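You operate a simulated robot arm through the tools that you are given. There is no shell and no other tool. Be economical: measure what you need, move in short steps, check, and stop when the job is done.

You are at the controls of a simulated two-armed robot. One attempt, no reset.

## Task
Pick up the white can from the plate bench with one hand, pass it to the other hand and put it on the low shelf of the plate bench. Set down upright: white can.

It is judged by the outcome, as a careful person would: the job done as asked, and still so three seconds after it is handed in. It fails if anything else is knocked over, pushed out of place, dropped, spilled or broken.

## Robot
Two 6-joint arms with two-finger grippers on one trunk, on a base that drives. Base frame: it is fixed to the floor where the robot stands at the start and does not move with it; the origin is under the middle of the robot, x ahead of it, y to its left, z up; the surface under the hand at the start is at about z = 80. Units: cm, degrees, N and s.
The left shoulder is at the start at [6.1, 14.3, 87.5], the right one opposite. With the tool pointing down near the work surface each hand reaches from about 32 to 72 cm from the robot's upright axis, wherever it stands, measured 20 degrees to its own side. Places, roughly: low shelf of the plate bench [70, 60, 20]. Payload 2.45 kg a hand.
The tool frame of a hand sits at the grasp point between the pads (the TCP): z along the fingers, y along the line on which they close. The tips reach 2.6 cm beyond it. Largest opening 9.6 cm; the body of the gripper starts 6.9 cm behind the TCP.
Orientation is that of the tool frame in the base frame, as a unit quaternion [x, y, z, w]. With the fingers straight down and closing along the base's y, the tool's x points along the base's -x, its y along +y and its z along -z.

## Interface
- The arms move only by the tool arm_command. It takes "left_rows", "right_rows" or both (then of equal length, played together; a hand with none holds still); each is a list of rows, each a list of 7 numbers: the shift along the tool's x, y, z in cm, then the turn, a rotation vector about the tool's x, y, z in degrees, then the closure, from 0 (fully open) to 1 (shut). In form: [[x, y, z, ax, ay, az, claw], ...]. A call has 1 to 10 rows; each row is the pose to reach, as a shift and turn from the pose commanded when the call began, along the tool's axes at that moment. A row lasts 0.2 s, in which the tool goes at most 5 cm and 8.6 degrees; a call with a longer step from one row to the next is refused whole, and so is a gripper value outside its range. A pose out of reach is approached as far as the arm can. The call stops where the force on the tool passes 40 N (or 10 N more than at its start, if that is more) or the arm is blocked; 0.2 s more then pass. The fingers move at their own pace and stop on an object; they squeeze with about 24 N. The grip force told is the motor's: it shows also when the fingers shut on nothing. Time passes only in rows, and 0.2 s behind the last, so rows that repeat a pose let the fingers close. The reply holds the time, the measured pose of the TCP, the force on the tool along the base axes, the opening and the grip force, in the units named above and with some noise, with the torque about the TCP (base axes, N m) and any sound that the robot's microphone picked up, and new pictures: "show" is both (left out), scene, wrist or none (wrist: the cameras of the hands that moved).
- Cameras (640 x 400 px; columns grow to the right, rows downward): "scene" is now at [13.44, 2.52, 147.43]; the picture's right is [0.32, -0.95, -0.00], its down [-0.74, -0.25, -0.62] and it looks along [0.59, 0.20, -0.78] (base axes); focal length 266 px, centre (320, 200). "left" rides on the left gripper at [8.2, -0.3, -9.8] in its tool frame; the picture's right is [0.04, 1.00, 0.00], its down [-0.73, 0.03, -0.68] and it looks along [-0.68, 0.03, 0.73] (tool axes); focal length 256 px, centre (320, 200). "right" rides on the right gripper at [8.2, 0.3, -9.8] in its tool frame; the picture's right is [-0.04, 1.00, 0.00], its down [-0.73, -0.03, -0.68] and it looks along [-0.68, -0.03, 0.73] (tool axes); focal length 256 px, centre (320, 200). There is no depth. A picture from a camera that has moved, and an enlarged one, comes with that camera's place and axes in the base frame and with its lens.
- slide_trunk(by): slides the trunk up (or, below 0, down) by that many cm; the arms and the scene camera ride with it, the base frame stays. It gives what a move gives, with no picture.
- roll_base(legs): drives the robot by 1 to 6 legs, each [ahead, turn to the left] in cm and degrees, along the robot's own axes; the way and the turn of a leg run together, so that a leg with both is an arc; at most 150 cm and 180 degrees a leg. The arms and the cameras ride along, it lands a little off, and it stops where it bumps. It gives what a move gives, and a new picture of the scene camera.
- turn_head(pan, tilt): turns the head with the scene camera to pan (to the left, within 86 degrees either way) and tilt (down, from -29 to 69), counted from straight ahead of the robot. It gives what a move gives, and a new picture of the scene camera.
- zoom(camera, box): a new picture of the part [left, top, right, bottom] of that camera's present view, enlarged. The clock stands still meanwhile.
- job_done(): hands the job in; it is judged then, once.

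Go step by step. Nothing tells you exact positions but the pictures and the camera data: compare them with the known pose of the tool, close in by small moves and look again before you grip or let go. The budget is 120 turns and 260 pictures, counting those below and the enlarged ones. Unless the task says otherwise, let go and move clear before handing in, and close with one line.

The tools are called after "Emit:" by a JSON object that holds its "method" and its "body". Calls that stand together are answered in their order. arm_command: Moves the arms, as the interface text tells. Its arguments: {"type":"object","properties":{"left_rows":{"type":"array"},"right_rows":{"type":"array"},"show":{"type":"string","enum":["both","scene","wrist","none"]}},"required":[]} The other tools are called the same way: slide_trunk (by) slides the trunk up or down; roll_base (legs) drives the base; turn_head (pan, tilt) turns the head that bears the scene camera; zoom (camera, box) takes an enlarged picture of a part of a camera's view; job_done () hands the job in.

At the start:

```text
clock: 0.0
left_eef_pos: [48.53, 34.43, 107.43]
left_ee_rot: [-0.001, 1.0, 0.0, 0.0]
left_contact_force: [-0.2, -0.5, -0.1]
left_moment: [-0.01, 0.0, 0.01]
left_grip_width: 9.62
left_grip_force: 0.0
right_eef_pos: [50.26, -6.45, 102.08]
right_ee_rot: [0.0, 1.0, 0.0, 0.0]
right_contact_force: [-0.1, -0.7, -0.7]
right_moment: [-0.04, 0.0, 0.0]
right_grip_width: 9.6
right_grip_force: 0.0
trunk travel left (down, up): [-50.0, 9.0]
robot x, y, heading: [0.03, 0.05, -0.0]
head pan, tilt: [18.8, 51.4]
```

scene: 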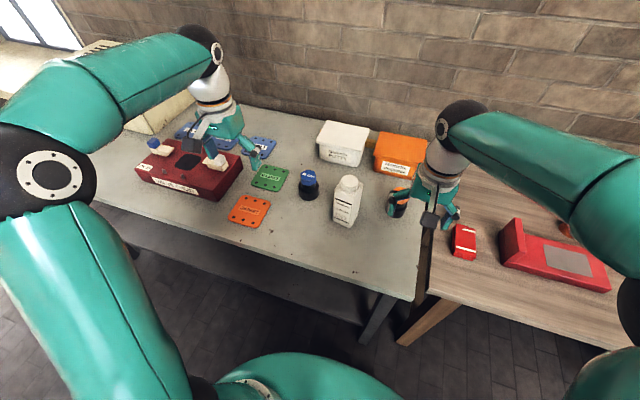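
right: 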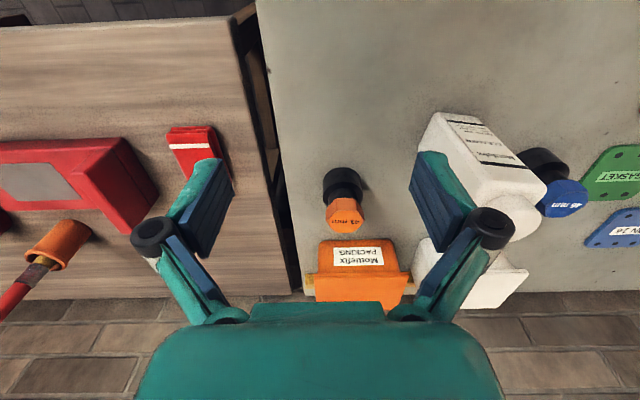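
left: 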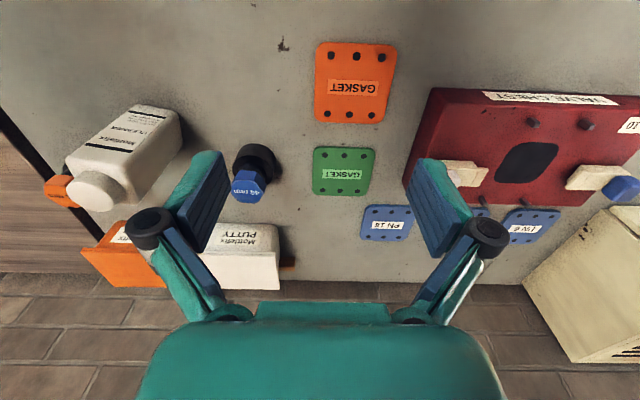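

I see the plate bench with a white bottle-like can near its front right; I'll zoom in to locate it and see what's around it.

Emit:
{"method": "zoom", "body": {"camera": "scene", "box": [260, 100, 460, 260]}}

Emit:
{"method": "turn_head", "body": {"pan": 40, "tilt": 55}}

```text
2.50 times, centred on (360, 180) of scene
camera zoom: at [13.44, 2.52, 147.43], right [0.32, -0.95, 0.0], down [-0.74, -0.25, -0.62], along [0.59, 0.2, -0.78], focal length 666 px, centre (220, 250)
```

zoom: 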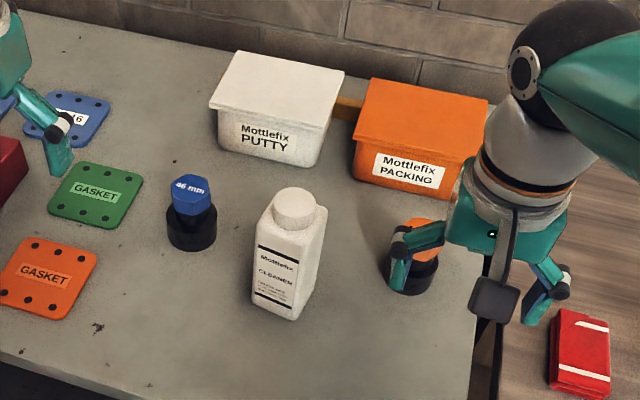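

```text
clock: 0.8
left_eef_pos: [48.52, 34.5, 107.54]
left_ee_rot: [-0.001, 1.0, 0.0, 0.0]
left_contact_force: [0.9, 0.3, 0.2]
left_moment: [-0.02, 0.0, 0.01]
left_grip_width: 9.6
left_grip_force: 0.2
right_eef_pos: [50.14, -6.54, 102.19]
right_ee_rot: [0.0, 1.0, 0.001, -0.001]
right_contact_force: [0.1, -0.4, 0.6]
right_moment: [0.02, 0.0, 0.03]
right_grip_width: 9.61
right_grip_force: 0.0
trunk travel left (down, up): [-50.0, 9.0]
robot x, y, heading: [-0.11, -0.07, 0.1]
head pan, tilt: [40.0, 55.0]
camera scene: at [11.8, 4.7, 146.97], right [0.64, -0.77, 0.0], down [-0.63, -0.53, -0.57], along [0.44, 0.37, -0.82], focal length 266 px, centre (320, 200)
```

scene: 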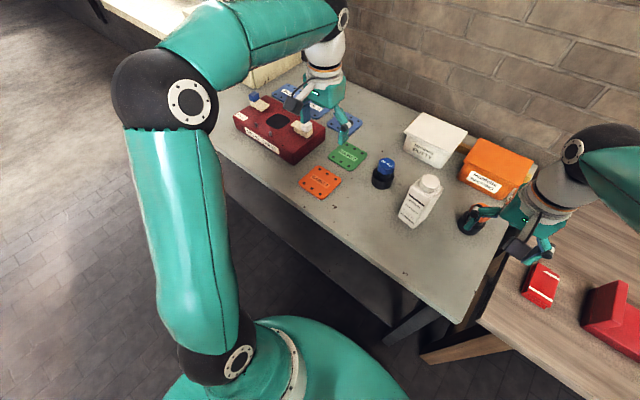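

The white can stands at about (60, 10) with its base at z≈80 and its top near 96, its face turned roughly -13°. I'll bring the right hand above and slightly in front of it to look more closely.

Emit:
{"method": "arm_command", "body": {"right_rows": [[0, 0, -4, 0, 0, 0, 0], [-1, 4, -8, 0, 0, 0, 0], [-3, 8.5, -8, 0, 0, 0, 0], [-5, 13, -8, 0, 0, 0, 0], [-6, 16.8, -8, 0, 0, 0, 0]]}}

```text
refused: row 2 steps farther than a row can; nothing moved
```

Emit:
{"method": "arm_command", "body": {"right_rows": [[0, 0, -4, 0, 0, 0, 0], [-1, 2, -7, 0, 0, 0, 0], [-2, 6, -8, 0, 0, 0, 0], [-3, 10, -8, 0, 0, 0, 0], [-4, 14, -8, 0, 0, 0, 0], [-6, 16.8, -8, 0, 0, 0, 0], [-6, 16.8, -8, 0, 0, 0, 0]]}}

```text
clock: 2.5
left_eef_pos: [48.52, 34.48, 107.74]
left_ee_rot: [-0.001, 1.0, -0.001, 0.0]
left_contact_force: [0.2, 0.3, -0.4]
left_moment: [-0.01, 0.02, -0.03]
left_grip_width: 9.6
left_grip_force: 0.1
right_eef_pos: [54.42, 6.65, 110.53]
right_ee_rot: [0.014, 1.0, 0.009, 0.006]
right_contact_force: [0.3, 0.0, 1.0]
right_moment: [0.01, 0.0, 0.01]
right_grip_width: 9.57
right_grip_force: 0.0
right hand out of reach, approached as far as the arm can: row 5, 6, 7
trunk travel left (down, up): [-50.0, 9.0]
robot x, y, heading: [0.12, 0.37, 0.0]
head pan, tilt: [40.0, 55.0]
camera scene: at [11.85, 4.7, 147.17], right [0.64, -0.77, 0.0], down [-0.63, -0.53, -0.57], along [0.44, 0.37, -0.82], focal length 266 px, centre (320, 200)
camera right: at [46.1, 6.95, 120.34], right [0.07, 1.0, 0.02], down [0.72, -0.06, 0.69], along [0.69, -0.03, -0.73], focal length 256 px, centre (320, 200)
```

scene: 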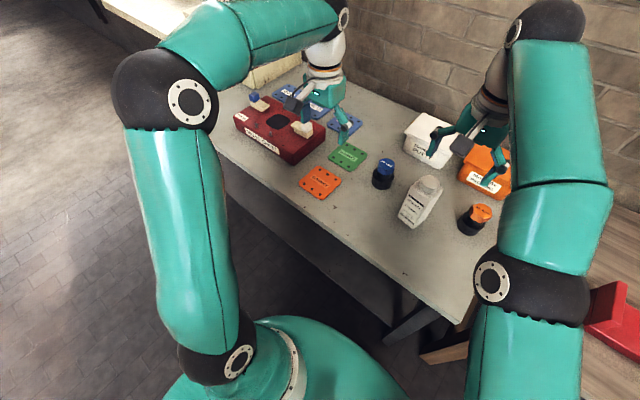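
right: 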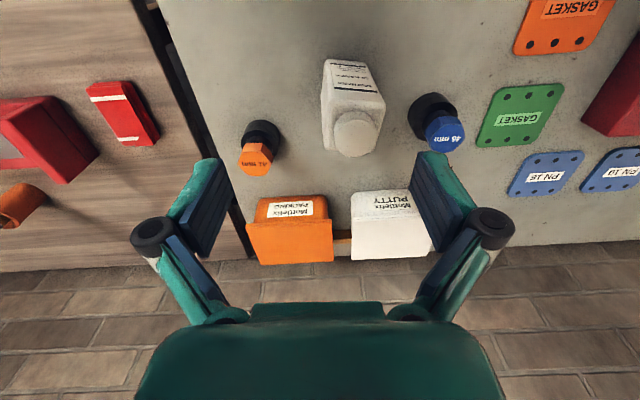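

The can's cap is at about (59.6, 10.3), which is beyond the right hand's reach at this height. I'll raise the trunk so the hand works lower relative to the shoulder.

Emit:
{"method": "slide_trunk", "body": {"by": 9}}

```text
clock: 3.7
left_eef_pos: [48.59, 34.5, 116.57]
left_ee_rot: [-0.001, 1.0, 0.0, 0.0]
left_contact_force: [0.3, 0.0, -0.1]
left_moment: [0.02, 0.01, -0.04]
left_grip_width: 9.6
left_grip_force: 0.0
right_eef_pos: [54.6, 6.68, 117.74]
right_ee_rot: [0.016, 1.0, 0.0, -0.006]
right_contact_force: [1.1, 0.3, -0.7]
right_moment: [-0.02, 0.0, -0.02]
right_grip_width: 9.6
right_grip_force: 0.0
trunk travel left (down, up): [-59.0, 0.0]
robot x, y, heading: [-0.2, 0.25, -0.0]
head pan, tilt: [40.0, 55.0]
```

Now I'll lower the right hand straight down to about z=107, still clear of the can's top, and see where it settles.

Emit:
{"method": "arm_command", "body": {"right_rows": [[0, 0, 4, 0, 0, 0, 0], [0, 0, 8, 0, 0, 0, 0], [0, 0, 10, 0, 0, 0, 0], [0, 0, 10, 0, 0, 0, 0]], "show": "wrist"}}

```text
clock: 4.7
left_eef_pos: [48.62, 34.6, 116.47]
left_ee_rot: [-0.001, 1.0, 0.0, 0.001]
left_contact_force: [-0.6, -0.9, 0.3]
left_moment: [0.0, -0.01, -0.03]
left_grip_width: 9.57
left_grip_force: 0.0
right_eef_pos: [53.75, 8.28, 108.12]
right_ee_rot: [0.0, 1.0, 0.0, 0.0]
right_contact_force: [-0.3, -0.6, 0.5]
right_moment: [0.02, 0.03, 0.01]
right_grip_width: 9.59
right_grip_force: 0.0
trunk travel left (down, up): [-59.0, 0.0]
robot x, y, heading: [-0.17, 0.23, -0.1]
head pan, tilt: [40.0, 55.0]
camera right: at [45.48, 8.41, 118.02], right [0.04, 1.0, 0.0], down [0.73, -0.03, 0.68], along [0.68, -0.03, -0.73], focal length 256 px, centre (320, 200)
```

right: 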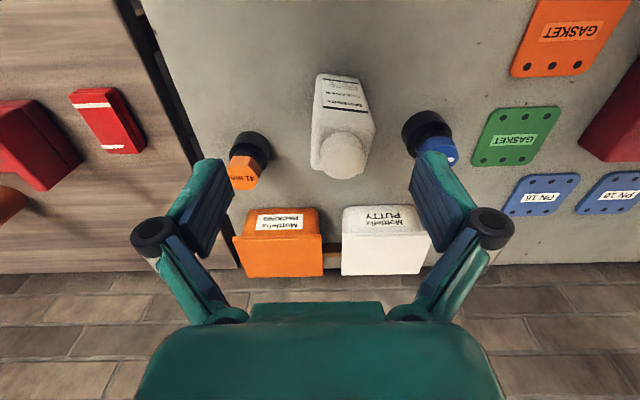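

Emit:
{"method": "zoom", "body": {"camera": "right", "box": [290, 60, 400, 190]}}

```text
3.08 times, centred on (345, 125) of right
camera zoom: at [45.48, 8.41, 118.02], right [0.04, 1.0, 0.0], down [0.73, -0.03, 0.68], along [0.68, -0.03, -0.73], focal length 788 px, centre (243, 431)
```

zoom: 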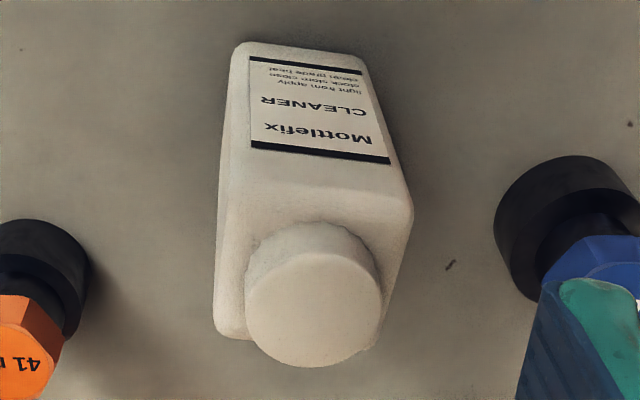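

The can body is about 6 cm wide with a -10° yaw; its shoulder is near z=93 and its top near 97. I'll align the right hand over it at (59.9, 10.1), still above the cap.

Emit:
{"method": "arm_command", "body": {"right_rows": [[-2, 0.6, 1, 0, 0, 4, 0], [-4, 1.2, 2, 0, 0, 7, 0], [-6.15, 1.8, 3.5, 0, 0, 10.5, 0], [-6.15, 1.8, 3.5, 0, 0, 10.5, 0]]}}

```text
clock: 5.7
left_eef_pos: [48.43, 34.57, 116.65]
left_ee_rot: [-0.001, 1.0, 0.0, 0.0]
left_contact_force: [1.0, -0.4, 0.2]
left_moment: [0.01, 0.01, 0.04]
left_grip_width: 9.6
left_grip_force: 0.0
right_eef_pos: [58.7, 9.54, 104.44]
right_ee_rot: [0.093, 0.996, 0.0, -0.001]
right_contact_force: [-0.9, 0.7, -0.5]
right_moment: [0.0, -0.02, 0.01]
right_grip_width: 9.6
right_grip_force: 0.1
right hand out of reach, approached as far as the arm can: row 3, 4
trunk travel left (down, up): [-59.0, 0.0]
robot x, y, heading: [0.08, -0.24, -0.1]
head pan, tilt: [40.0, 55.0]
camera scene: at [11.78, 4.72, 155.98], right [0.64, -0.77, 0.0], down [-0.63, -0.53, -0.57], along [0.44, 0.37, -0.82], focal length 266 px, centre (320, 200)
camera right: at [50.79, 11.22, 114.27], right [0.22, 0.97, 0.0], down [0.72, -0.17, 0.68], along [0.66, -0.15, -0.73], focal length 256 px, centre (320, 200)
```

scene: 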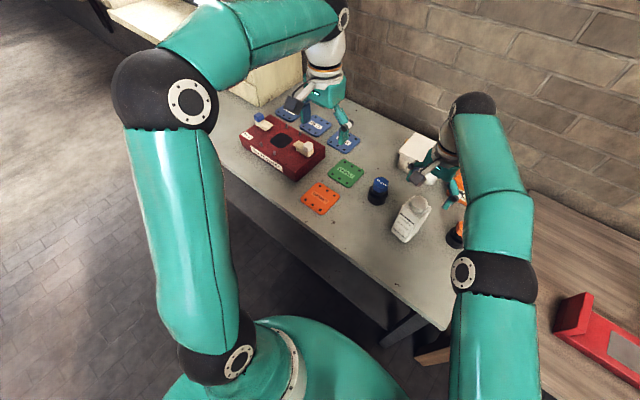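
right: 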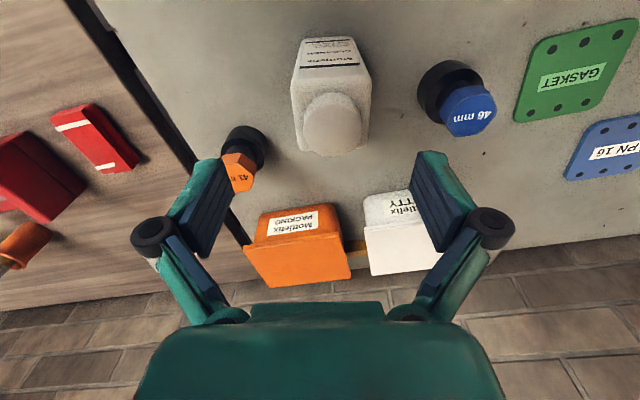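

Alignment looks good. I'll lower partway, with the tips just reaching the cap's level, and check again.

Emit:
{"method": "arm_command", "body": {"right_rows": [[0, 0, 3, 0, 0, 0, 0], [0, 0, 5.5, 0, 0, 0, 0], [0, 0, 5.5, 0, 0, 0, 0]]}}

```text
clock: 6.5
left_eef_pos: [48.51, 34.51, 116.6]
left_ee_rot: [0.0, 1.0, 0.0, 0.0]
left_contact_force: [-0.2, 0.3, -0.1]
left_moment: [-0.02, -0.01, 0.01]
left_grip_width: 9.6
left_grip_force: 0.1
right_eef_pos: [58.6, 9.65, 98.9]
right_ee_rot: [0.091, 0.996, 0.001, 0.0]
right_contact_force: [0.6, 0.4, 0.3]
right_moment: [0.03, 0.0, 0.0]
right_grip_width: 9.59
right_grip_force: 0.1
trunk travel left (down, up): [-59.0, 0.0]
robot x, y, heading: [0.24, 0.13, -0.0]
head pan, tilt: [40.0, 55.0]
camera scene: at [11.78, 4.71, 155.96], right [0.64, -0.77, 0.0], down [-0.63, -0.53, -0.57], along [0.44, 0.37, -0.82], focal length 266 px, centre (320, 200)
camera right: at [50.62, 11.32, 108.86], right [0.22, 0.98, 0.0], down [0.72, -0.16, 0.68], along [0.66, -0.15, -0.73], focal length 256 px, centre (320, 200)
```

scene: 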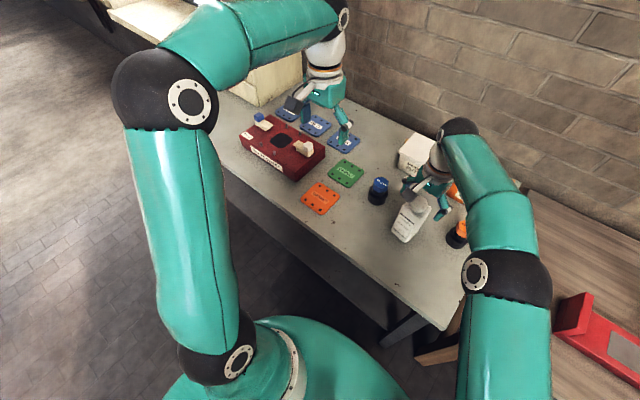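
right: 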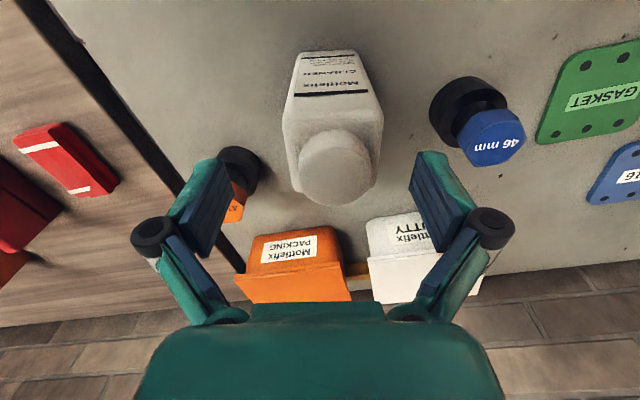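

Cap is ~0.7 cm to the left of the finger midline; I'll correct that and descend to the grasp height (TCP z≈92.5).

Emit:
{"method": "arm_command", "body": {"right_rows": [[-0.7, 0.7, 0, 0, 0, 0, 0], [-0.7, 0.7, 2.5, 0, 0, 0, 0], [-0.7, 0.7, 4.5, 0, 0, 0, 0], [-0.7, 0.7, 6.4, 0, 0, 0, 0], [-0.7, 0.7, 6.4, 0, 0, 0, 0]]}}

```text
clock: 7.7
left_eef_pos: [48.58, 34.42, 116.61]
left_ee_rot: [-0.001, 1.0, 0.0, 0.0]
left_contact_force: [-0.1, 0.0, 0.5]
left_moment: [0.01, 0.01, 0.0]
left_grip_width: 9.62
left_grip_force: 0.1
right_eef_pos: [59.53, 10.35, 92.61]
right_ee_rot: [0.091, 0.996, 0.0, 0.0]
right_contact_force: [-0.2, 0.4, 0.6]
right_moment: [-0.01, -0.01, -0.02]
right_grip_width: 9.6
right_grip_force: 0.0
trunk travel left (down, up): [-59.0, 0.0]
robot x, y, heading: [-0.1, 0.1, 0.1]
head pan, tilt: [40.0, 55.0]
camera scene: at [11.8, 4.72, 155.97], right [0.64, -0.77, 0.0], down [-0.63, -0.53, -0.57], along [0.44, 0.37, -0.82], focal length 266 px, centre (320, 200)
camera right: at [51.57, 11.88, 102.55], right [0.22, 0.98, 0.0], down [0.72, -0.16, 0.68], along [0.66, -0.15, -0.73], focal length 256 px, centre (320, 200)
```

scene: 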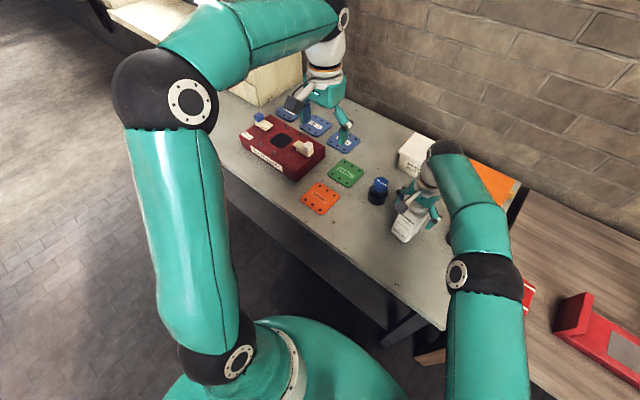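
right: 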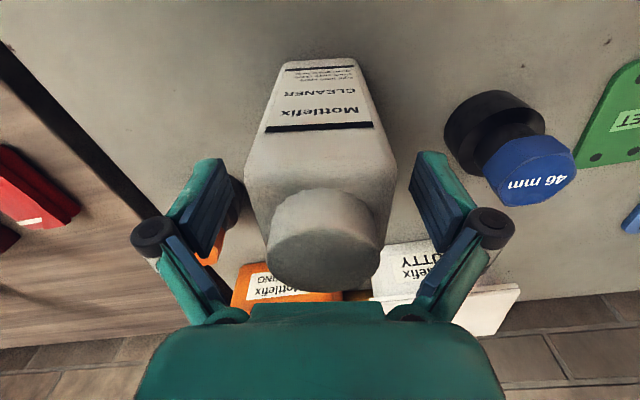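

The can sits centred between the fingers at the shoulder. I'll drop another 0.5 cm and close.

Emit:
{"method": "arm_command", "body": {"right_rows": [[0, 0, 0.5, 0, 0, 0, 0], [0, 0, 0.5, 0, 0, 0, 0.4], [0, 0, 0.5, 0, 0, 0, 0.8], [0, 0, 0.5, 0, 0, 0, 0.8], [0, 0, 0.5, 0, 0, 0, 1], [0, 0, 0.5, 0, 0, 0, 1]], "show": "wrist"}}

```text
clock: 9.1
left_eef_pos: [48.47, 34.6, 116.61]
left_ee_rot: [-0.001, 1.0, 0.0, 0.0]
left_contact_force: [-0.4, -0.5, 0.0]
left_moment: [0.01, 0.0, 0.0]
left_grip_width: 9.6
left_grip_force: 0.0
right_eef_pos: [59.63, 10.14, 92.16]
right_ee_rot: [0.092, 0.996, 0.0, 0.0]
right_contact_force: [1.3, 0.8, 3.0]
right_moment: [0.19, -0.17, 0.09]
right_grip_width: 6.2
right_grip_force: 24.1
trunk travel left (down, up): [-59.0, 0.0]
robot x, y, heading: [0.21, -0.11, 0.0]
head pan, tilt: [40.0, 55.0]
camera right: at [51.63, 11.86, 102.07], right [0.22, 0.98, 0.0], down [0.72, -0.16, 0.68], along [0.66, -0.15, -0.73], focal length 256 px, centre (320, 200)
```

right: 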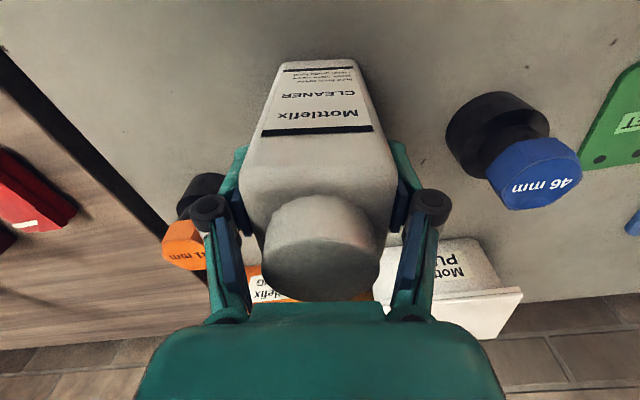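

Gripped the body at 6.2 cm width. I'll lift it 12 cm and check that it doesn't slip.

Emit:
{"method": "arm_command", "body": {"right_rows": [[0, 0, -1.5, 0, 0, 0, 1], [0, 0, -4, 0, 0, 0, 1], [0, 0, -7, 0, 0, 0, 1], [0, 0, -10, 0, 0, 0, 1], [0, 0, -12, 0, 0, 0, 1], [0, 0, -12, 0, 0, 0, 1]]}}

```text
clock: 10.5
left_eef_pos: [48.46, 34.49, 116.46]
left_ee_rot: [-0.001, 1.0, 0.001, 0.001]
left_contact_force: [0.6, -0.1, 0.2]
left_moment: [0.0, 0.03, 0.0]
left_grip_width: 9.6
left_grip_force: 0.0
right_eef_pos: [58.89, 9.58, 103.75]
right_ee_rot: [0.094, 0.996, -0.001, -0.002]
right_contact_force: [0.2, -0.4, -4.4]
right_moment: [0.01, 0.03, 0.0]
right_grip_width: 6.2
right_grip_force: 23.7
right hand out of reach, approached as far as the arm can: row 4, 5, 6
trunk travel left (down, up): [-59.0, 0.0]
robot x, y, heading: [0.03, 0.06, 0.0]
head pan, tilt: [40.0, 55.0]
camera scene: at [11.87, 4.7, 155.92], right [0.64, -0.77, 0.0], down [-0.63, -0.53, -0.57], along [0.44, 0.37, -0.82], focal length 266 px, centre (320, 200)
camera right: at [51.0, 11.27, 113.57], right [0.23, 0.97, 0.0], down [0.72, -0.17, 0.68], along [0.66, -0.15, -0.74], focal length 256 px, centre (320, 200)
```

scene: 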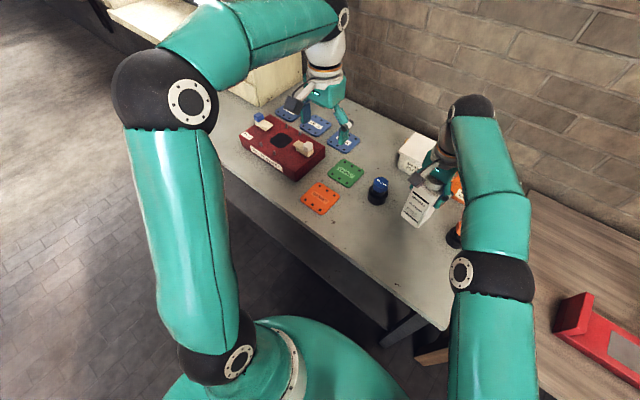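
right: 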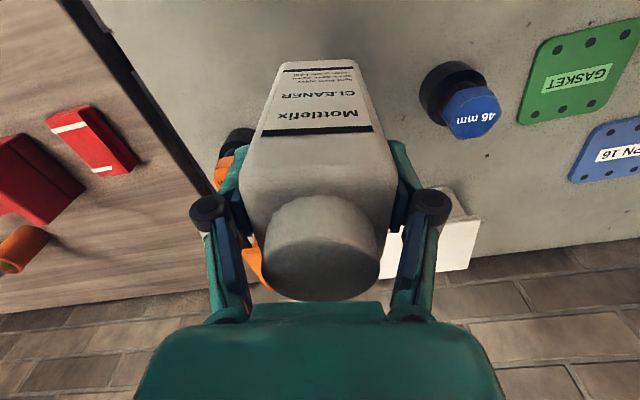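

The can is lifted and held firmly (about 4.5 N). Next I'll bring it back toward the robot's middle with the right hand, and pitch the left hand to point forward, 30° below horizontal.

Emit:
{"method": "arm_command", "body": {"right_rows": [[0.6, -0.6, -0.5, 0, 0, 0, 1], [1.2, -1.2, -1, 0, 0, 0, 1], [1.8, -1.8, -1.5, 0, 0, 0, 1], [2.4, -2.4, -2, 0, 0, 0, 1], [3, -3, -2, 0, 0, 0, 1], [3.8, -3.6, -2, 0, 0, 0, 1], [4.5, -4.2, -2, 0, 0, 0, 1], [4.9, -4.5, -2, 0, 0, 0, 1]], "left_rows": [[0, 0, 0, 0, -7.5, 0, 0], [0, 0, 0, 0, -15, 0, 0], [0, 0, 0, 0, -22.5, 0, 0], [0, 0, 0, 0, -30, 0, 0], [0, 0, 0, 0, -37.5, 0, 0], [0, 0, 0, 0, -45, 0, 0], [0, 0, 0, 0, -52.5, 0, 0], [0, 0, 0, 0, -60, 0, 0]]}}

```text
clock: 12.3
left_eef_pos: [48.41, 35.15, 116.26]
left_ee_rot: [-0.007, 0.896, 0.013, 0.444]
left_contact_force: [0.7, -0.6, -0.2]
left_moment: [0.01, 0.01, -0.01]
left_grip_width: 9.62
left_grip_force: 0.0
left hand out of reach, approached as far as the arm can: row 8
right_eef_pos: [53.21, 6.28, 105.75]
right_ee_rot: [0.091, 0.996, 0.0, 0.0]
right_contact_force: [0.8, 0.3, -4.0]
right_moment: [-0.02, 0.0, 0.01]
right_grip_width: 6.19
right_grip_force: 23.7
trunk travel left (down, up): [-59.0, 0.0]
robot x, y, heading: [-0.05, 0.14, 0.2]
head pan, tilt: [40.0, 55.0]
camera scene: at [11.81, 4.74, 155.96], right [0.64, -0.77, 0.0], down [-0.63, -0.53, -0.57], along [0.44, 0.37, -0.82], focal length 266 px, centre (320, 200)
camera right: at [45.12, 8.0, 115.79], right [0.22, 0.98, 0.0], down [0.72, -0.16, 0.68], along [0.66, -0.15, -0.73], focal length 256 px, centre (320, 200)
camera left: at [35.65, 34.51, 115.64], right [-0.05, 1.0, -0.01], down [-0.1, 0.01, 1.0], along [0.99, 0.05, 0.1], focal length 256 px, centre (320, 200)
```

scene: 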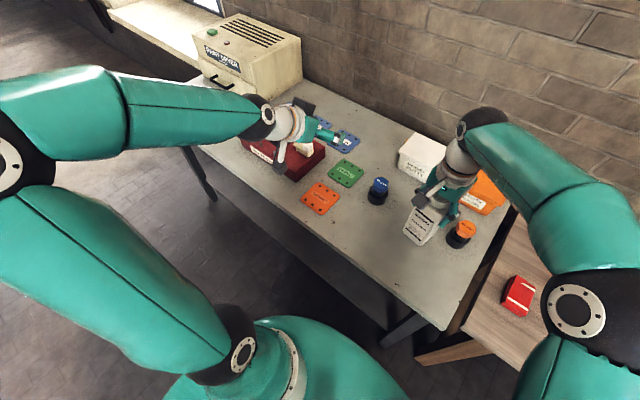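
right: 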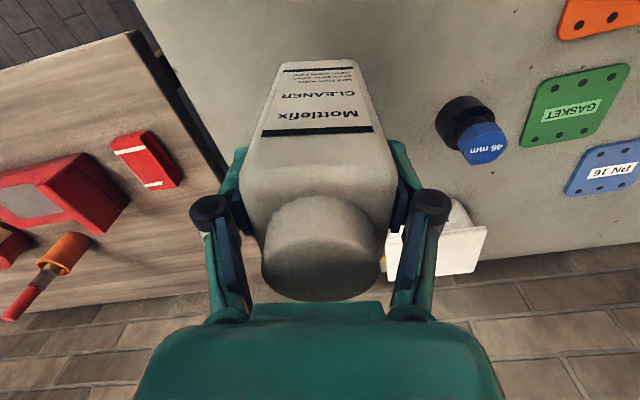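
left: 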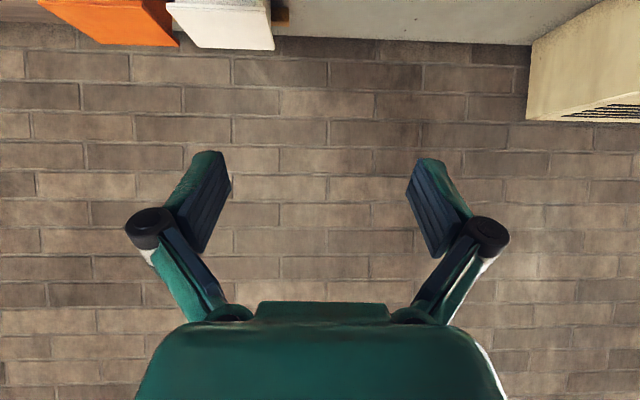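

The left hand is tilted forward; its pitch limit is about -37° here. Next it moves down and right to a waypoint beside the can, with a matching yaw, still well clear of it.

Emit:
{"method": "arm_command", "body": {"left_rows": [[2.5, -1.5, 0.8, 0, 0, 0, 0], [5, -3.5, 1.6, 0, 0, 0, 0], [7.5, -5.5, 2.4, 2, 0, 1.2, 0], [10, -8, 3.2, 4, 0, 2.3, 0], [12.5, -10.5, 4, 6, 0, 3.5, 0], [15, -12.5, 4.6, 8, 0, 4.6, 0], [16.3, -14.4, 4.8, 9.1, 0, 5.25, 0], [16.3, -14.4, 4.8, 9.1, 0, 5.25, 0]]}}

```text
clock: 14.1
left_eef_pos: [44.42, 29.61, 108.47]
left_ee_rot: [0.08, 0.863, -0.048, 0.497]
left_contact_force: [-0.3, 0.1, -0.9]
left_moment: [-0.01, 0.02, -0.01]
left_grip_width: 9.61
left_grip_force: 0.1
left hand out of reach, approached as far as the arm can: row 1, 2, 3, 4, 5, 6, 7, 8
right_eef_pos: [53.05, 6.37, 105.88]
right_ee_rot: [0.091, 0.996, -0.001, 0.0]
right_contact_force: [-0.5, -0.4, -3.6]
right_moment: [0.0, -0.01, -0.01]
right_grip_width: 6.16
right_grip_force: 24.1
trunk travel left (down, up): [-59.0, 0.0]
robot x, y, heading: [-0.09, 0.01, 0.4]
head pan, tilt: [40.0, 55.0]
camera scene: at [11.77, 4.69, 155.97], right [0.64, -0.77, 0.0], down [-0.63, -0.53, -0.57], along [0.44, 0.37, -0.82], focal length 266 px, centre (320, 200)
camera left: at [31.89, 31.61, 106.25], right [0.16, 0.99, -0.04], down [-0.21, 0.07, 0.97], along [0.96, -0.15, 0.22], focal length 256 px, centre (320, 200)
```

scene: 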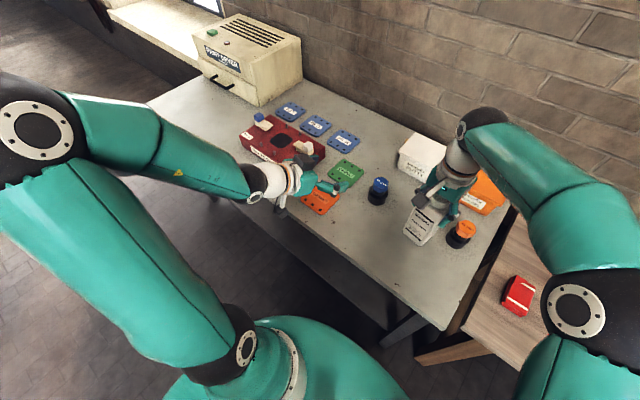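
left: 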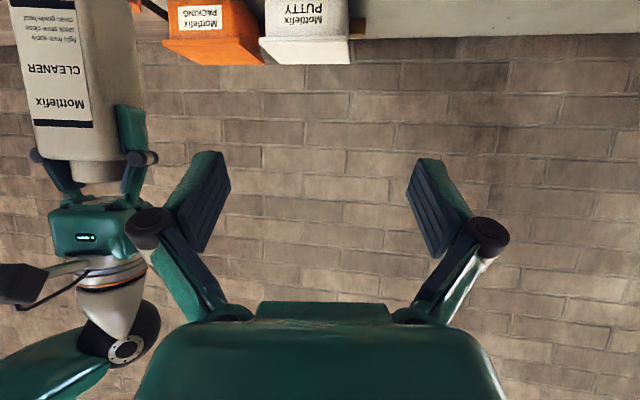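

The left wrist is folded too tightly here, so I'll change the plan. The can moves further out and the right hand turns 55° left to swing its camera aside, while the left hand yaws to point forward-right so it can grip the can across its other faces.

Emit:
{"method": "arm_command", "body": {"right_rows": [[-0.5, 0.4, 0, 0, 0, -7, 1], [-1, 0.8, 0.2, 0, 0, -14, 1], [-1.5, 1.2, 0.4, 0, 0, -21, 1], [-2, 1.6, 0.6, 0, 0, -28, 1], [-2.4, 2, 0.8, 0, 0, -35, 1], [-2.8, 2.4, 1, 0, 0, -42, 1], [-3.2, 2.8, 1, 0, 0, -49, 1], [-3.5, 3.2, 1, 0, 0, -55, 1]], "left_rows": [[-0.1, -0.3, 0.3, 4, 1.38, 2.84, 0], [-0.2, -0.6, 0.6, 8, 2.76, 5.67, 0], [-0.3, -0.9, 0.9, 12, 4.14, 8.51, 0], [-0.4, -1.2, 1.2, 16, 5.5, 11.34, 0], [-0.5, -1.6, 1.5, 20, 6.9, 14.2, 0], [-0.6, -2, 1.8, 24, 8.3, 17, 0], [-0.6, -2.26, 2, 28, 9.65, 19.85, 0], [-0.6, -2.26, 2, 28, 9.65, 19.85, 0]]}}

```text
clock: 15.9
left_eef_pos: [46.05, 27.14, 108.24]
left_ee_rot: [0.345, 0.838, -0.16, 0.39]
left_contact_force: [0.6, 0.1, -0.3]
left_moment: [0.0, 0.0, -0.03]
left_grip_width: 9.59
left_grip_force: 0.2
right_eef_pos: [57.14, 8.8, 104.85]
right_ee_rot: [-0.38, 0.925, 0.001, -0.002]
right_contact_force: [-1.0, -0.1, -4.2]
right_moment: [-0.05, 0.04, -0.01]
right_grip_width: 6.19
right_grip_force: 24.0
trunk travel left (down, up): [-59.0, 0.0]
robot x, y, heading: [0.25, -0.11, 0.1]
head pan, tilt: [40.0, 55.0]
camera scene: at [11.83, 4.72, 155.96], right [0.64, -0.77, 0.0], down [-0.63, -0.53, -0.57], along [0.44, 0.37, -0.82], focal length 266 px, centre (320, 200)
camera right: at [51.11, 3.16, 114.73], right [-0.67, 0.74, 0.0], down [0.54, 0.49, 0.68], along [0.5, 0.46, -0.73], focal length 256 px, centre (320, 200)
camera left: at [36.71, 35.91, 108.35], right [0.69, 0.73, -0.03], down [-0.01, 0.05, 1.0], along [0.73, -0.68, 0.05], focal length 256 px, centre (320, 200)
```

scene: 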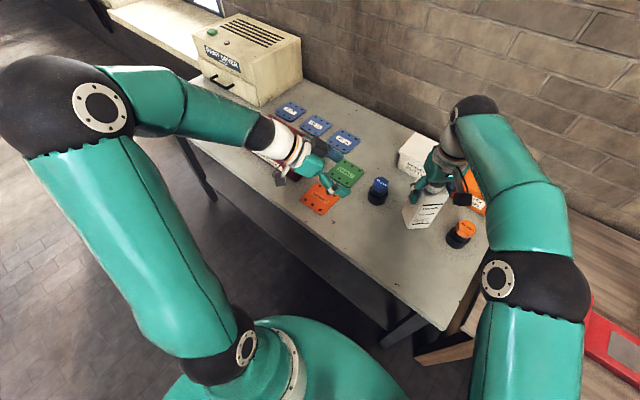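
right: 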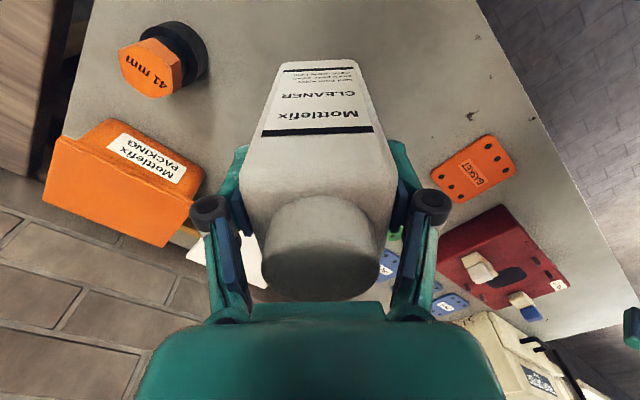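
left: 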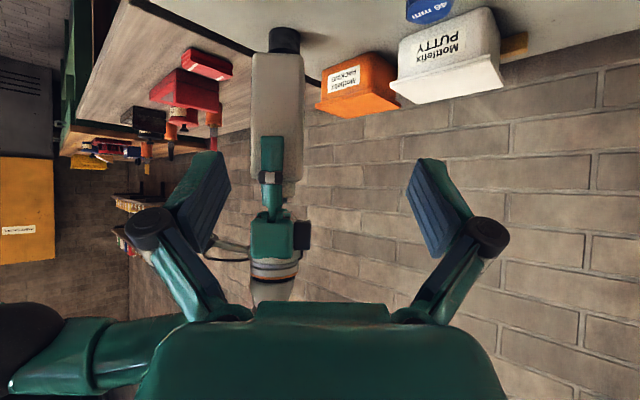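

The can is visible upside down in the left camera, with its narrow face toward the left hand. I'll move the left hand to a point about 12 cm behind the can along its approach line, at grasp height.

Emit:
{"method": "arm_command", "body": {"left_rows": [[0.4, -1.3, 3.3, 0, 0, 0, 0], [0.8, -2.6, 6.6, 0, 0, 0, 0], [1.2, -3.9, 9.9, 0, 0, 0, 0], [1.64, -5.13, 13.1, 0, 0, 0, 0], [1.64, -5.13, 13.1, 0, 0, 0, 0]]}}

```text
clock: 17.1
left_eef_pos: [48.81, 17.3, 98.68]
left_ee_rot: [0.346, 0.838, -0.159, 0.391]
left_contact_force: [-0.2, -0.1, 0.4]
left_moment: [0.01, -0.01, -0.01]
left_grip_width: 9.62
left_grip_force: 0.0
right_eef_pos: [57.08, 8.85, 104.95]
right_ee_rot: [-0.378, 0.926, 0.0, 0.001]
right_contact_force: [-0.6, 0.8, -4.1]
right_moment: [-0.01, 0.0, -0.01]
right_grip_width: 6.19
right_grip_force: 24.1
trunk travel left (down, up): [-59.0, 0.0]
robot x, y, heading: [-0.17, -0.18, 0.1]
head pan, tilt: [40.0, 55.0]
camera scene: at [11.77, 4.73, 155.97], right [0.64, -0.77, 0.0], down [-0.63, -0.53, -0.57], along [0.44, 0.37, -0.82], focal length 266 px, centre (320, 200)
camera left: at [39.59, 25.95, 98.68], right [0.68, 0.73, -0.03], down [-0.02, 0.05, 1.0], along [0.73, -0.68, 0.05], focal length 256 px, centre (320, 200)
```

scene: 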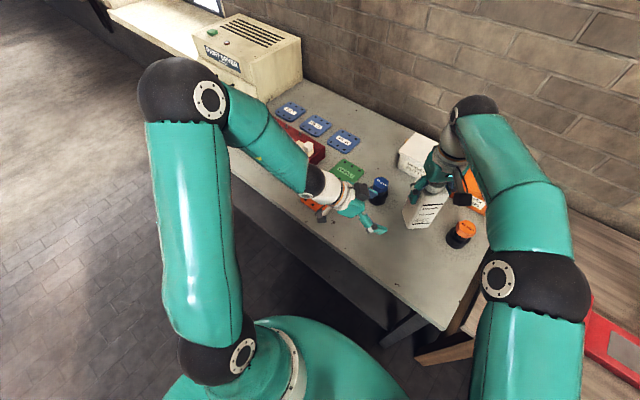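
left: 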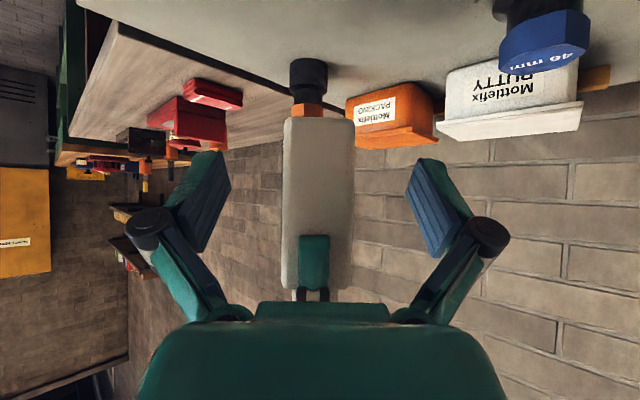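

Can is well centred between the left fingers. I'll advance horizontally about 7 cm, then check.

Emit:
{"method": "arm_command", "body": {"left_rows": [[-1.4, 0, 2, 0, 0, 0, 0], [-2.8, 0, 3.9, 0, 0, 0, 0], [-4.04, 0, 5.75, 0, 0, 0, 0], [-4.04, 0, 5.75, 0, 0, 0, 0]]}}

```text
clock: 18.1
left_eef_pos: [53.91, 12.28, 97.99]
left_ee_rot: [0.345, 0.838, -0.159, 0.392]
left_contact_force: [0.1, 0.5, 0.2]
left_moment: [-0.01, -0.03, 0.0]
left_grip_width: 9.59
left_grip_force: 0.0
right_eef_pos: [57.06, 8.86, 104.86]
right_ee_rot: [-0.379, 0.926, 0.0, -0.001]
right_contact_force: [0.8, 1.2, -4.1]
right_moment: [-0.01, -0.01, 0.05]
right_grip_width: 6.16
right_grip_force: 24.5
trunk travel left (down, up): [-59.0, 0.0]
robot x, y, heading: [-0.2, 0.14, 0.1]
head pan, tilt: [40.0, 55.0]
camera scene: at [11.81, 4.74, 155.96], right [0.64, -0.77, 0.0], down [-0.63, -0.53, -0.57], along [0.44, 0.37, -0.82], focal length 266 px, centre (320, 200)
camera left: at [44.57, 21.02, 97.97], right [0.68, 0.73, -0.03], down [-0.02, 0.05, 1.0], along [0.73, -0.68, 0.05], focal length 256 px, centre (320, 200)
```

scene: 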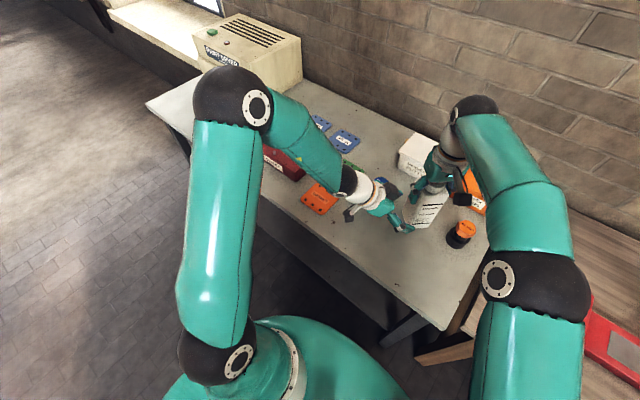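
left: 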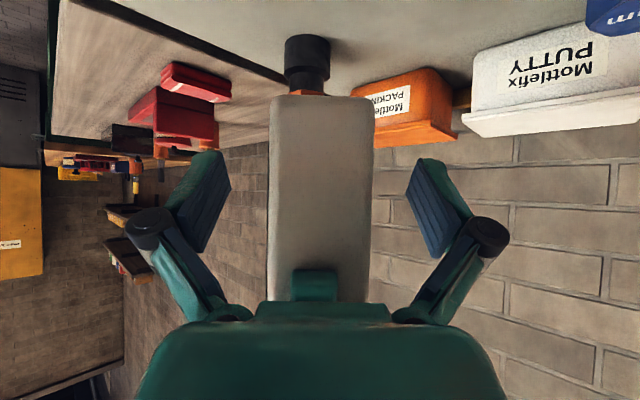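

Fingers are beginning to straddle the can symmetrically. I'll advance 3.2 cm more and look before closing.

Emit:
{"method": "arm_command", "body": {"left_rows": [[-1.03, 0, 1.22, 0, 0, 0, 0], [-2.06, 0, 2.45, 0, 0, 0, 0], [-2.06, 0, 2.45, 0, 0, 0, 0]], "show": "wrist"}}

Emit:
{"method": "zoom", "body": {"camera": "scene", "box": [340, 130, 500, 260]}}

```text
clock: 18.9
left_eef_pos: [56.08, 10.05, 97.89]
left_ee_rot: [0.345, 0.838, -0.159, 0.391]
left_contact_force: [-8.7, 6.0, 1.3]
left_moment: [-0.45, -0.66, 0.05]
left_grip_width: 9.6
left_grip_force: 0.0
right_eef_pos: [57.28, 8.51, 104.93]
right_ee_rot: [-0.378, 0.926, 0.0, 0.0]
right_contact_force: [7.5, -5.3, -6.2]
right_moment: [0.05, 0.08, -0.08]
right_grip_width: 6.17
right_grip_force: 23.7
trunk travel left (down, up): [-59.0, 0.0]
robot x, y, heading: [-0.04, -0.45, -0.2]
head pan, tilt: [40.0, 55.0]
camera left: at [46.83, 18.8, 98.04], right [0.68, 0.73, -0.03], down [-0.01, 0.05, 1.0], along [0.73, -0.68, 0.05], focal length 256 px, centre (320, 200)
```

left: 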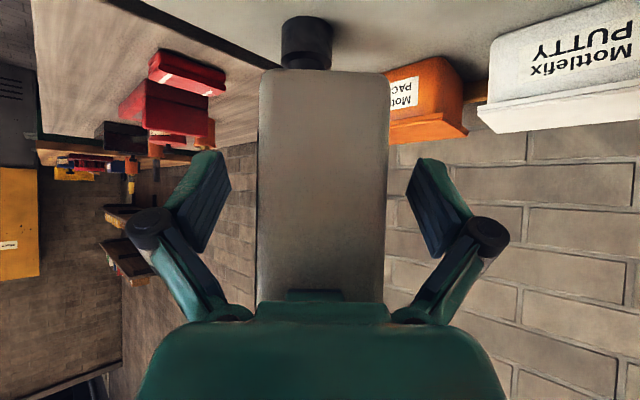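

```text
3.08 times, centred on (420, 195) of scene
camera zoom: at [11.85, 4.73, 155.96], right [0.64, -0.77, 0.0], down [-0.63, -0.53, -0.57], along [0.44, 0.37, -0.82], focal length 820 px, centre (12, 215)
```

zoom: 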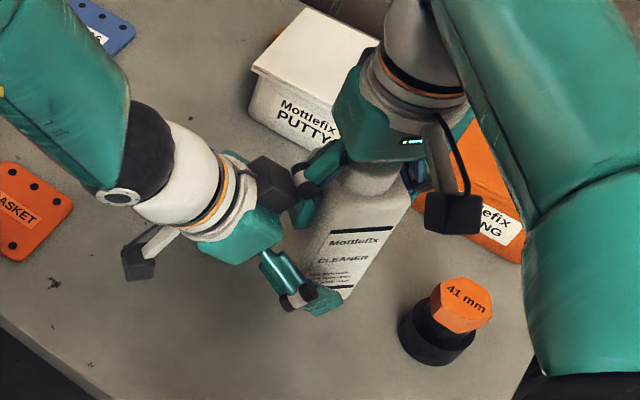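

The left palm has lightly touched the right finger (~10 N). I'll back off 1 cm, go 0.8 cm lower and see whether the contact clears.

Emit:
{"method": "arm_command", "body": {"left_rows": [[0.64, 0, -0.77, 0, 0, 0, 0], [1.26, 0, -0.25, 0, 0, 0, 0], [1.26, 0, -0.25, 0, 0, 0, 0]], "show": "wrist"}}

```text
clock: 19.7
left_eef_pos: [55.35, 10.8, 97.29]
left_ee_rot: [0.345, 0.839, -0.159, 0.391]
left_contact_force: [0.3, 0.7, -0.1]
left_moment: [-0.03, 0.01, -0.03]
left_grip_width: 9.6
left_grip_force: 0.0
right_eef_pos: [57.01, 8.74, 104.82]
right_ee_rot: [-0.378, 0.926, 0.001, 0.0]
right_contact_force: [0.5, 0.2, -3.7]
right_moment: [-0.05, -0.01, 0.0]
right_grip_width: 6.17
right_grip_force: 24.2
trunk travel left (down, up): [-59.0, 0.0]
robot x, y, heading: [-0.31, 0.27, 0.1]
head pan, tilt: [40.0, 55.0]
camera left: at [46.09, 19.52, 97.28], right [0.68, 0.73, -0.03], down [-0.02, 0.05, 1.0], along [0.73, -0.68, 0.05], focal length 256 px, centre (320, 200)
```

left: 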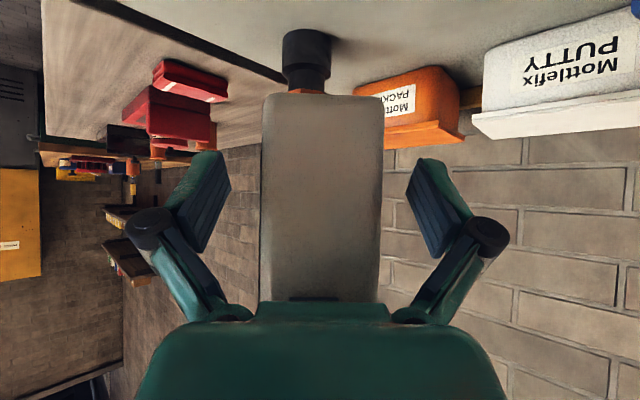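

Contact is cleared. I'll edge in 1.2 cm while going 0.8 cm lower.

Emit:
{"method": "arm_command", "body": {"left_rows": [[0.61, 0, 0.51, 0, 0, 0, 0], [-0.16, 0, 1.43, 0, 0, 0, 0], [-0.16, 0, 1.43, 0, 0, 0, 0]], "show": "wrist"}}

```text
clock: 20.5
left_eef_pos: [56.18, 10.06, 96.51]
left_ee_rot: [0.345, 0.839, -0.158, 0.391]
left_contact_force: [-4.8, 4.3, 0.6]
left_moment: [-0.41, -0.45, -0.02]
left_grip_width: 9.63
left_grip_force: 0.1
right_eef_pos: [57.16, 8.69, 104.8]
right_ee_rot: [-0.379, 0.925, 0.0, 0.0]
right_contact_force: [4.5, -4.7, -4.9]
right_moment: [-0.01, -0.02, -0.02]
right_grip_width: 6.18
right_grip_force: 24.0
trunk travel left (down, up): [-59.0, 0.0]
robot x, y, heading: [-0.11, -0.1, -0.0]
head pan, tilt: [40.0, 55.0]
camera left: at [46.98, 18.7, 96.44], right [0.68, 0.73, -0.03], down [-0.02, 0.05, 1.0], along [0.73, -0.68, 0.05], focal length 256 px, centre (320, 200)
```

left: 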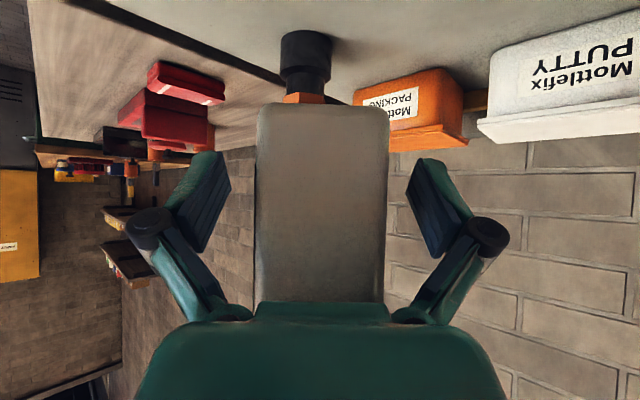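

It touches again at the same depth, so that's the limit. I'll back off 0.6 cm and close the left hand here, where the pads still cover the can well.

Emit:
{"method": "arm_command", "body": {"left_rows": [[0.39, 0, -0.46, 0, 0, 0, 0], [0.39, 0, -0.46, 0, 0, 0, 0.3], [0.39, 0, -0.46, 0, 0, 0, 0.6], [0.39, 0, -0.46, 0, 0, 0, 1], [0.39, 0, -0.46, 0, 0, 0, 1], [0.39, 0, -0.46, 0, 0, 0, 1]], "show": "wrist"}}

Emit:
{"method": "zoom", "body": {"camera": "scene", "box": [340, 130, 500, 260]}}

```text
clock: 21.9
left_eef_pos: [55.85, 10.45, 96.48]
left_ee_rot: [0.345, 0.838, -0.16, 0.391]
left_contact_force: [3.5, -0.8, -0.3]
left_moment: [0.15, 0.11, -0.09]
left_grip_width: 6.19
left_grip_force: 23.8
right_eef_pos: [57.15, 8.84, 104.85]
right_ee_rot: [-0.379, 0.925, 0.0, -0.001]
right_contact_force: [-3.6, 1.3, -2.1]
right_moment: [-0.08, 0.3, 0.18]
right_grip_width: 6.16
right_grip_force: 24.3
trunk travel left (down, up): [-59.0, 0.0]
robot x, y, heading: [-0.12, 0.1, 0.1]
head pan, tilt: [40.0, 55.0]
camera left: at [46.62, 19.13, 96.44], right [0.68, 0.73, -0.03], down [-0.02, 0.05, 1.0], along [0.73, -0.68, 0.05], focal length 256 px, centre (320, 200)
```

left: 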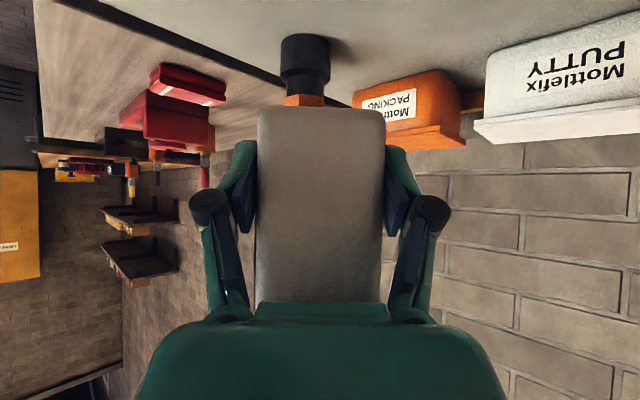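

```text
3.08 times, centred on (420, 195) of scene
camera zoom: at [11.87, 4.71, 155.96], right [0.64, -0.77, 0.0], down [-0.63, -0.53, -0.57], along [0.44, 0.37, -0.82], focal length 820 px, centre (12, 215)
```

zoom: 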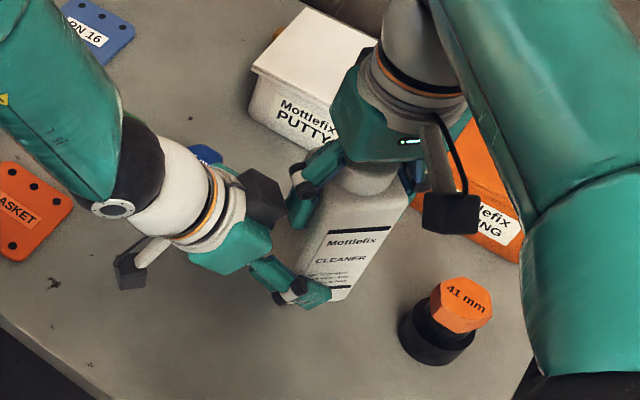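

Left hand now grips the can at 6.2 cm too. I'll open the right hand only slightly so its finger doesn't press the left gripper's housing, then check that the left hand carries the load.

Emit:
{"method": "arm_command", "body": {"right_rows": [[0, 0, 0, 0, 0, 0, 0.34], [0, 0, 0, 0, 0, 0, 0.31], [0, 0, 0, 0, 0, 0, 0.29], [0, 0, 0, 0, 0, 0, 0.29]], "left_rows": [[0, 0, 0, 0, 0, 0, 1], [0, 0, 0, 0, 0, 0, 1], [0, 0, 0, 0, 0, 0, 1], [0, 0, 0, 0, 0, 0, 1]], "show": "wrist"}}

```text
clock: 22.9
left_eef_pos: [55.84, 10.28, 96.51]
left_ee_rot: [0.346, 0.838, -0.159, 0.39]
left_contact_force: [-0.4, -0.7, -0.1]
left_moment: [0.05, 0.03, 0.03]
left_grip_width: 6.17
left_grip_force: 23.8
right_eef_pos: [57.04, 8.79, 104.91]
right_ee_rot: [-0.379, 0.925, 0.0, -0.001]
right_contact_force: [-0.6, 0.2, 0.2]
right_moment: [0.0, 0.03, 0.03]
right_grip_width: 6.82
right_grip_force: 0.0
trunk travel left (down, up): [-59.0, 0.0]
robot x, y, heading: [0.15, 0.1, 0.0]
head pan, tilt: [40.0, 55.0]
camera right: at [51.13, 3.16, 114.73], right [-0.67, 0.74, 0.0], down [0.54, 0.49, 0.68], along [0.5, 0.46, -0.73], focal length 256 px, centre (320, 200)
camera left: at [46.6, 19.14, 96.43], right [0.68, 0.73, -0.03], down [-0.02, 0.05, 1.0], along [0.73, -0.68, 0.05], focal length 256 px, centre (320, 200)
```

right: 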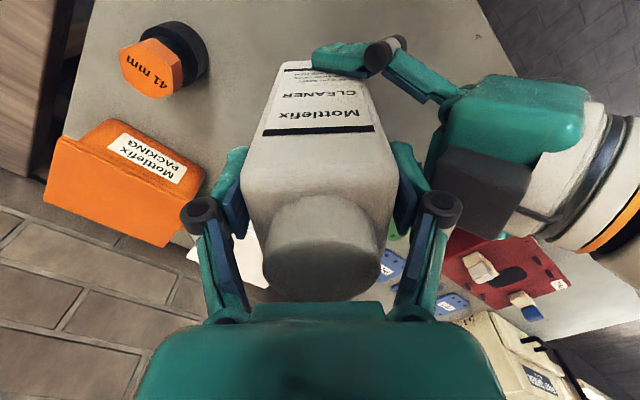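
left: 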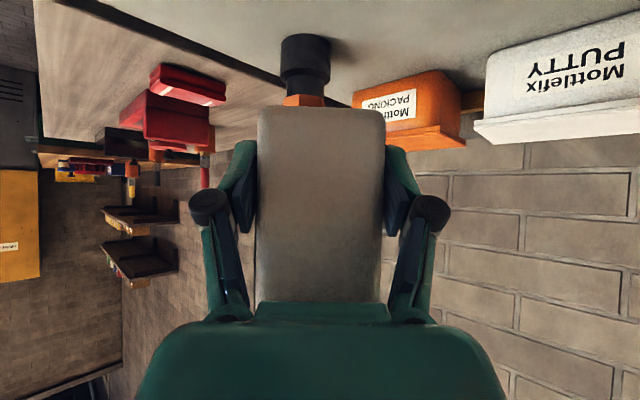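

The right hand is free and the can stays put in the left. I'll lower the left hand straight down 9 cm to draw the can out from between the right fingers.

Emit:
{"method": "arm_command", "body": {"left_rows": [[0.77, 0, 0.64, 0, 0, 0, 1], [1.9, 0, 1.6, 0, 0, 0, 1], [3.4, 0, 2.9, 0, 0, 0, 1], [5.2, 0, 4.4, 0, 0, 0, 1], [6.89, 0, 5.79, 0, 0, 0, 1], [6.89, 0, 5.79, 0, 0, 0, 1]]}}

```text
clock: 24.3
left_eef_pos: [58.04, 11.36, 88.96]
left_ee_rot: [0.347, 0.838, -0.166, 0.386]
left_contact_force: [-0.4, -0.6, -0.6]
left_moment: [0.06, 0.1, -0.02]
left_grip_width: 6.17
left_grip_force: 23.8
left hand out of reach, approached as far as the arm can: row 3, 4, 5, 6
right_eef_pos: [57.11, 8.83, 104.79]
right_ee_rot: [-0.379, 0.925, 0.0, 0.0]
right_contact_force: [-0.8, 1.0, 0.4]
right_moment: [0.02, -0.03, 0.02]
right_grip_width: 6.82
right_grip_force: 0.1
trunk travel left (down, up): [-59.0, 0.0]
robot x, y, heading: [-0.19, 0.08, 0.2]
head pan, tilt: [40.0, 55.0]
camera scene: at [11.83, 4.71, 155.96], right [0.64, -0.77, 0.0], down [-0.63, -0.53, -0.57], along [0.44, 0.37, -0.82], focal length 266 px, centre (320, 200)
camera left: at [48.81, 20.23, 88.96], right [0.69, 0.72, -0.04], down [0.0, 0.06, 1.0], along [0.72, -0.69, 0.04], focal length 256 px, centre (320, 200)
```

scene: 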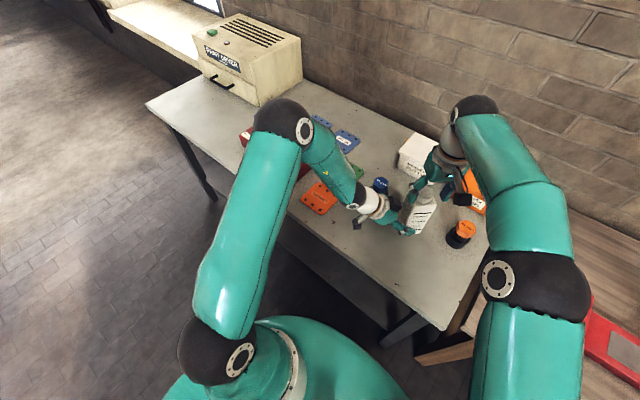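
left: 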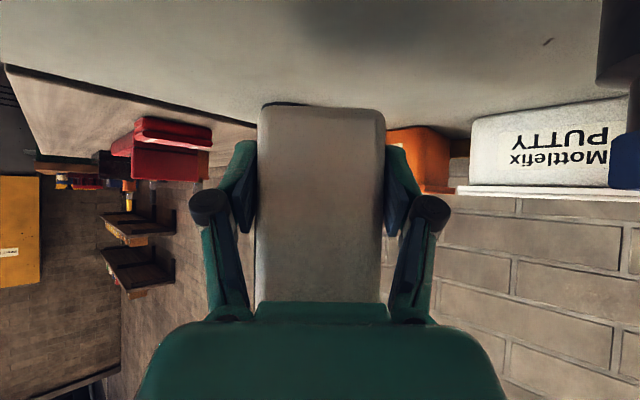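

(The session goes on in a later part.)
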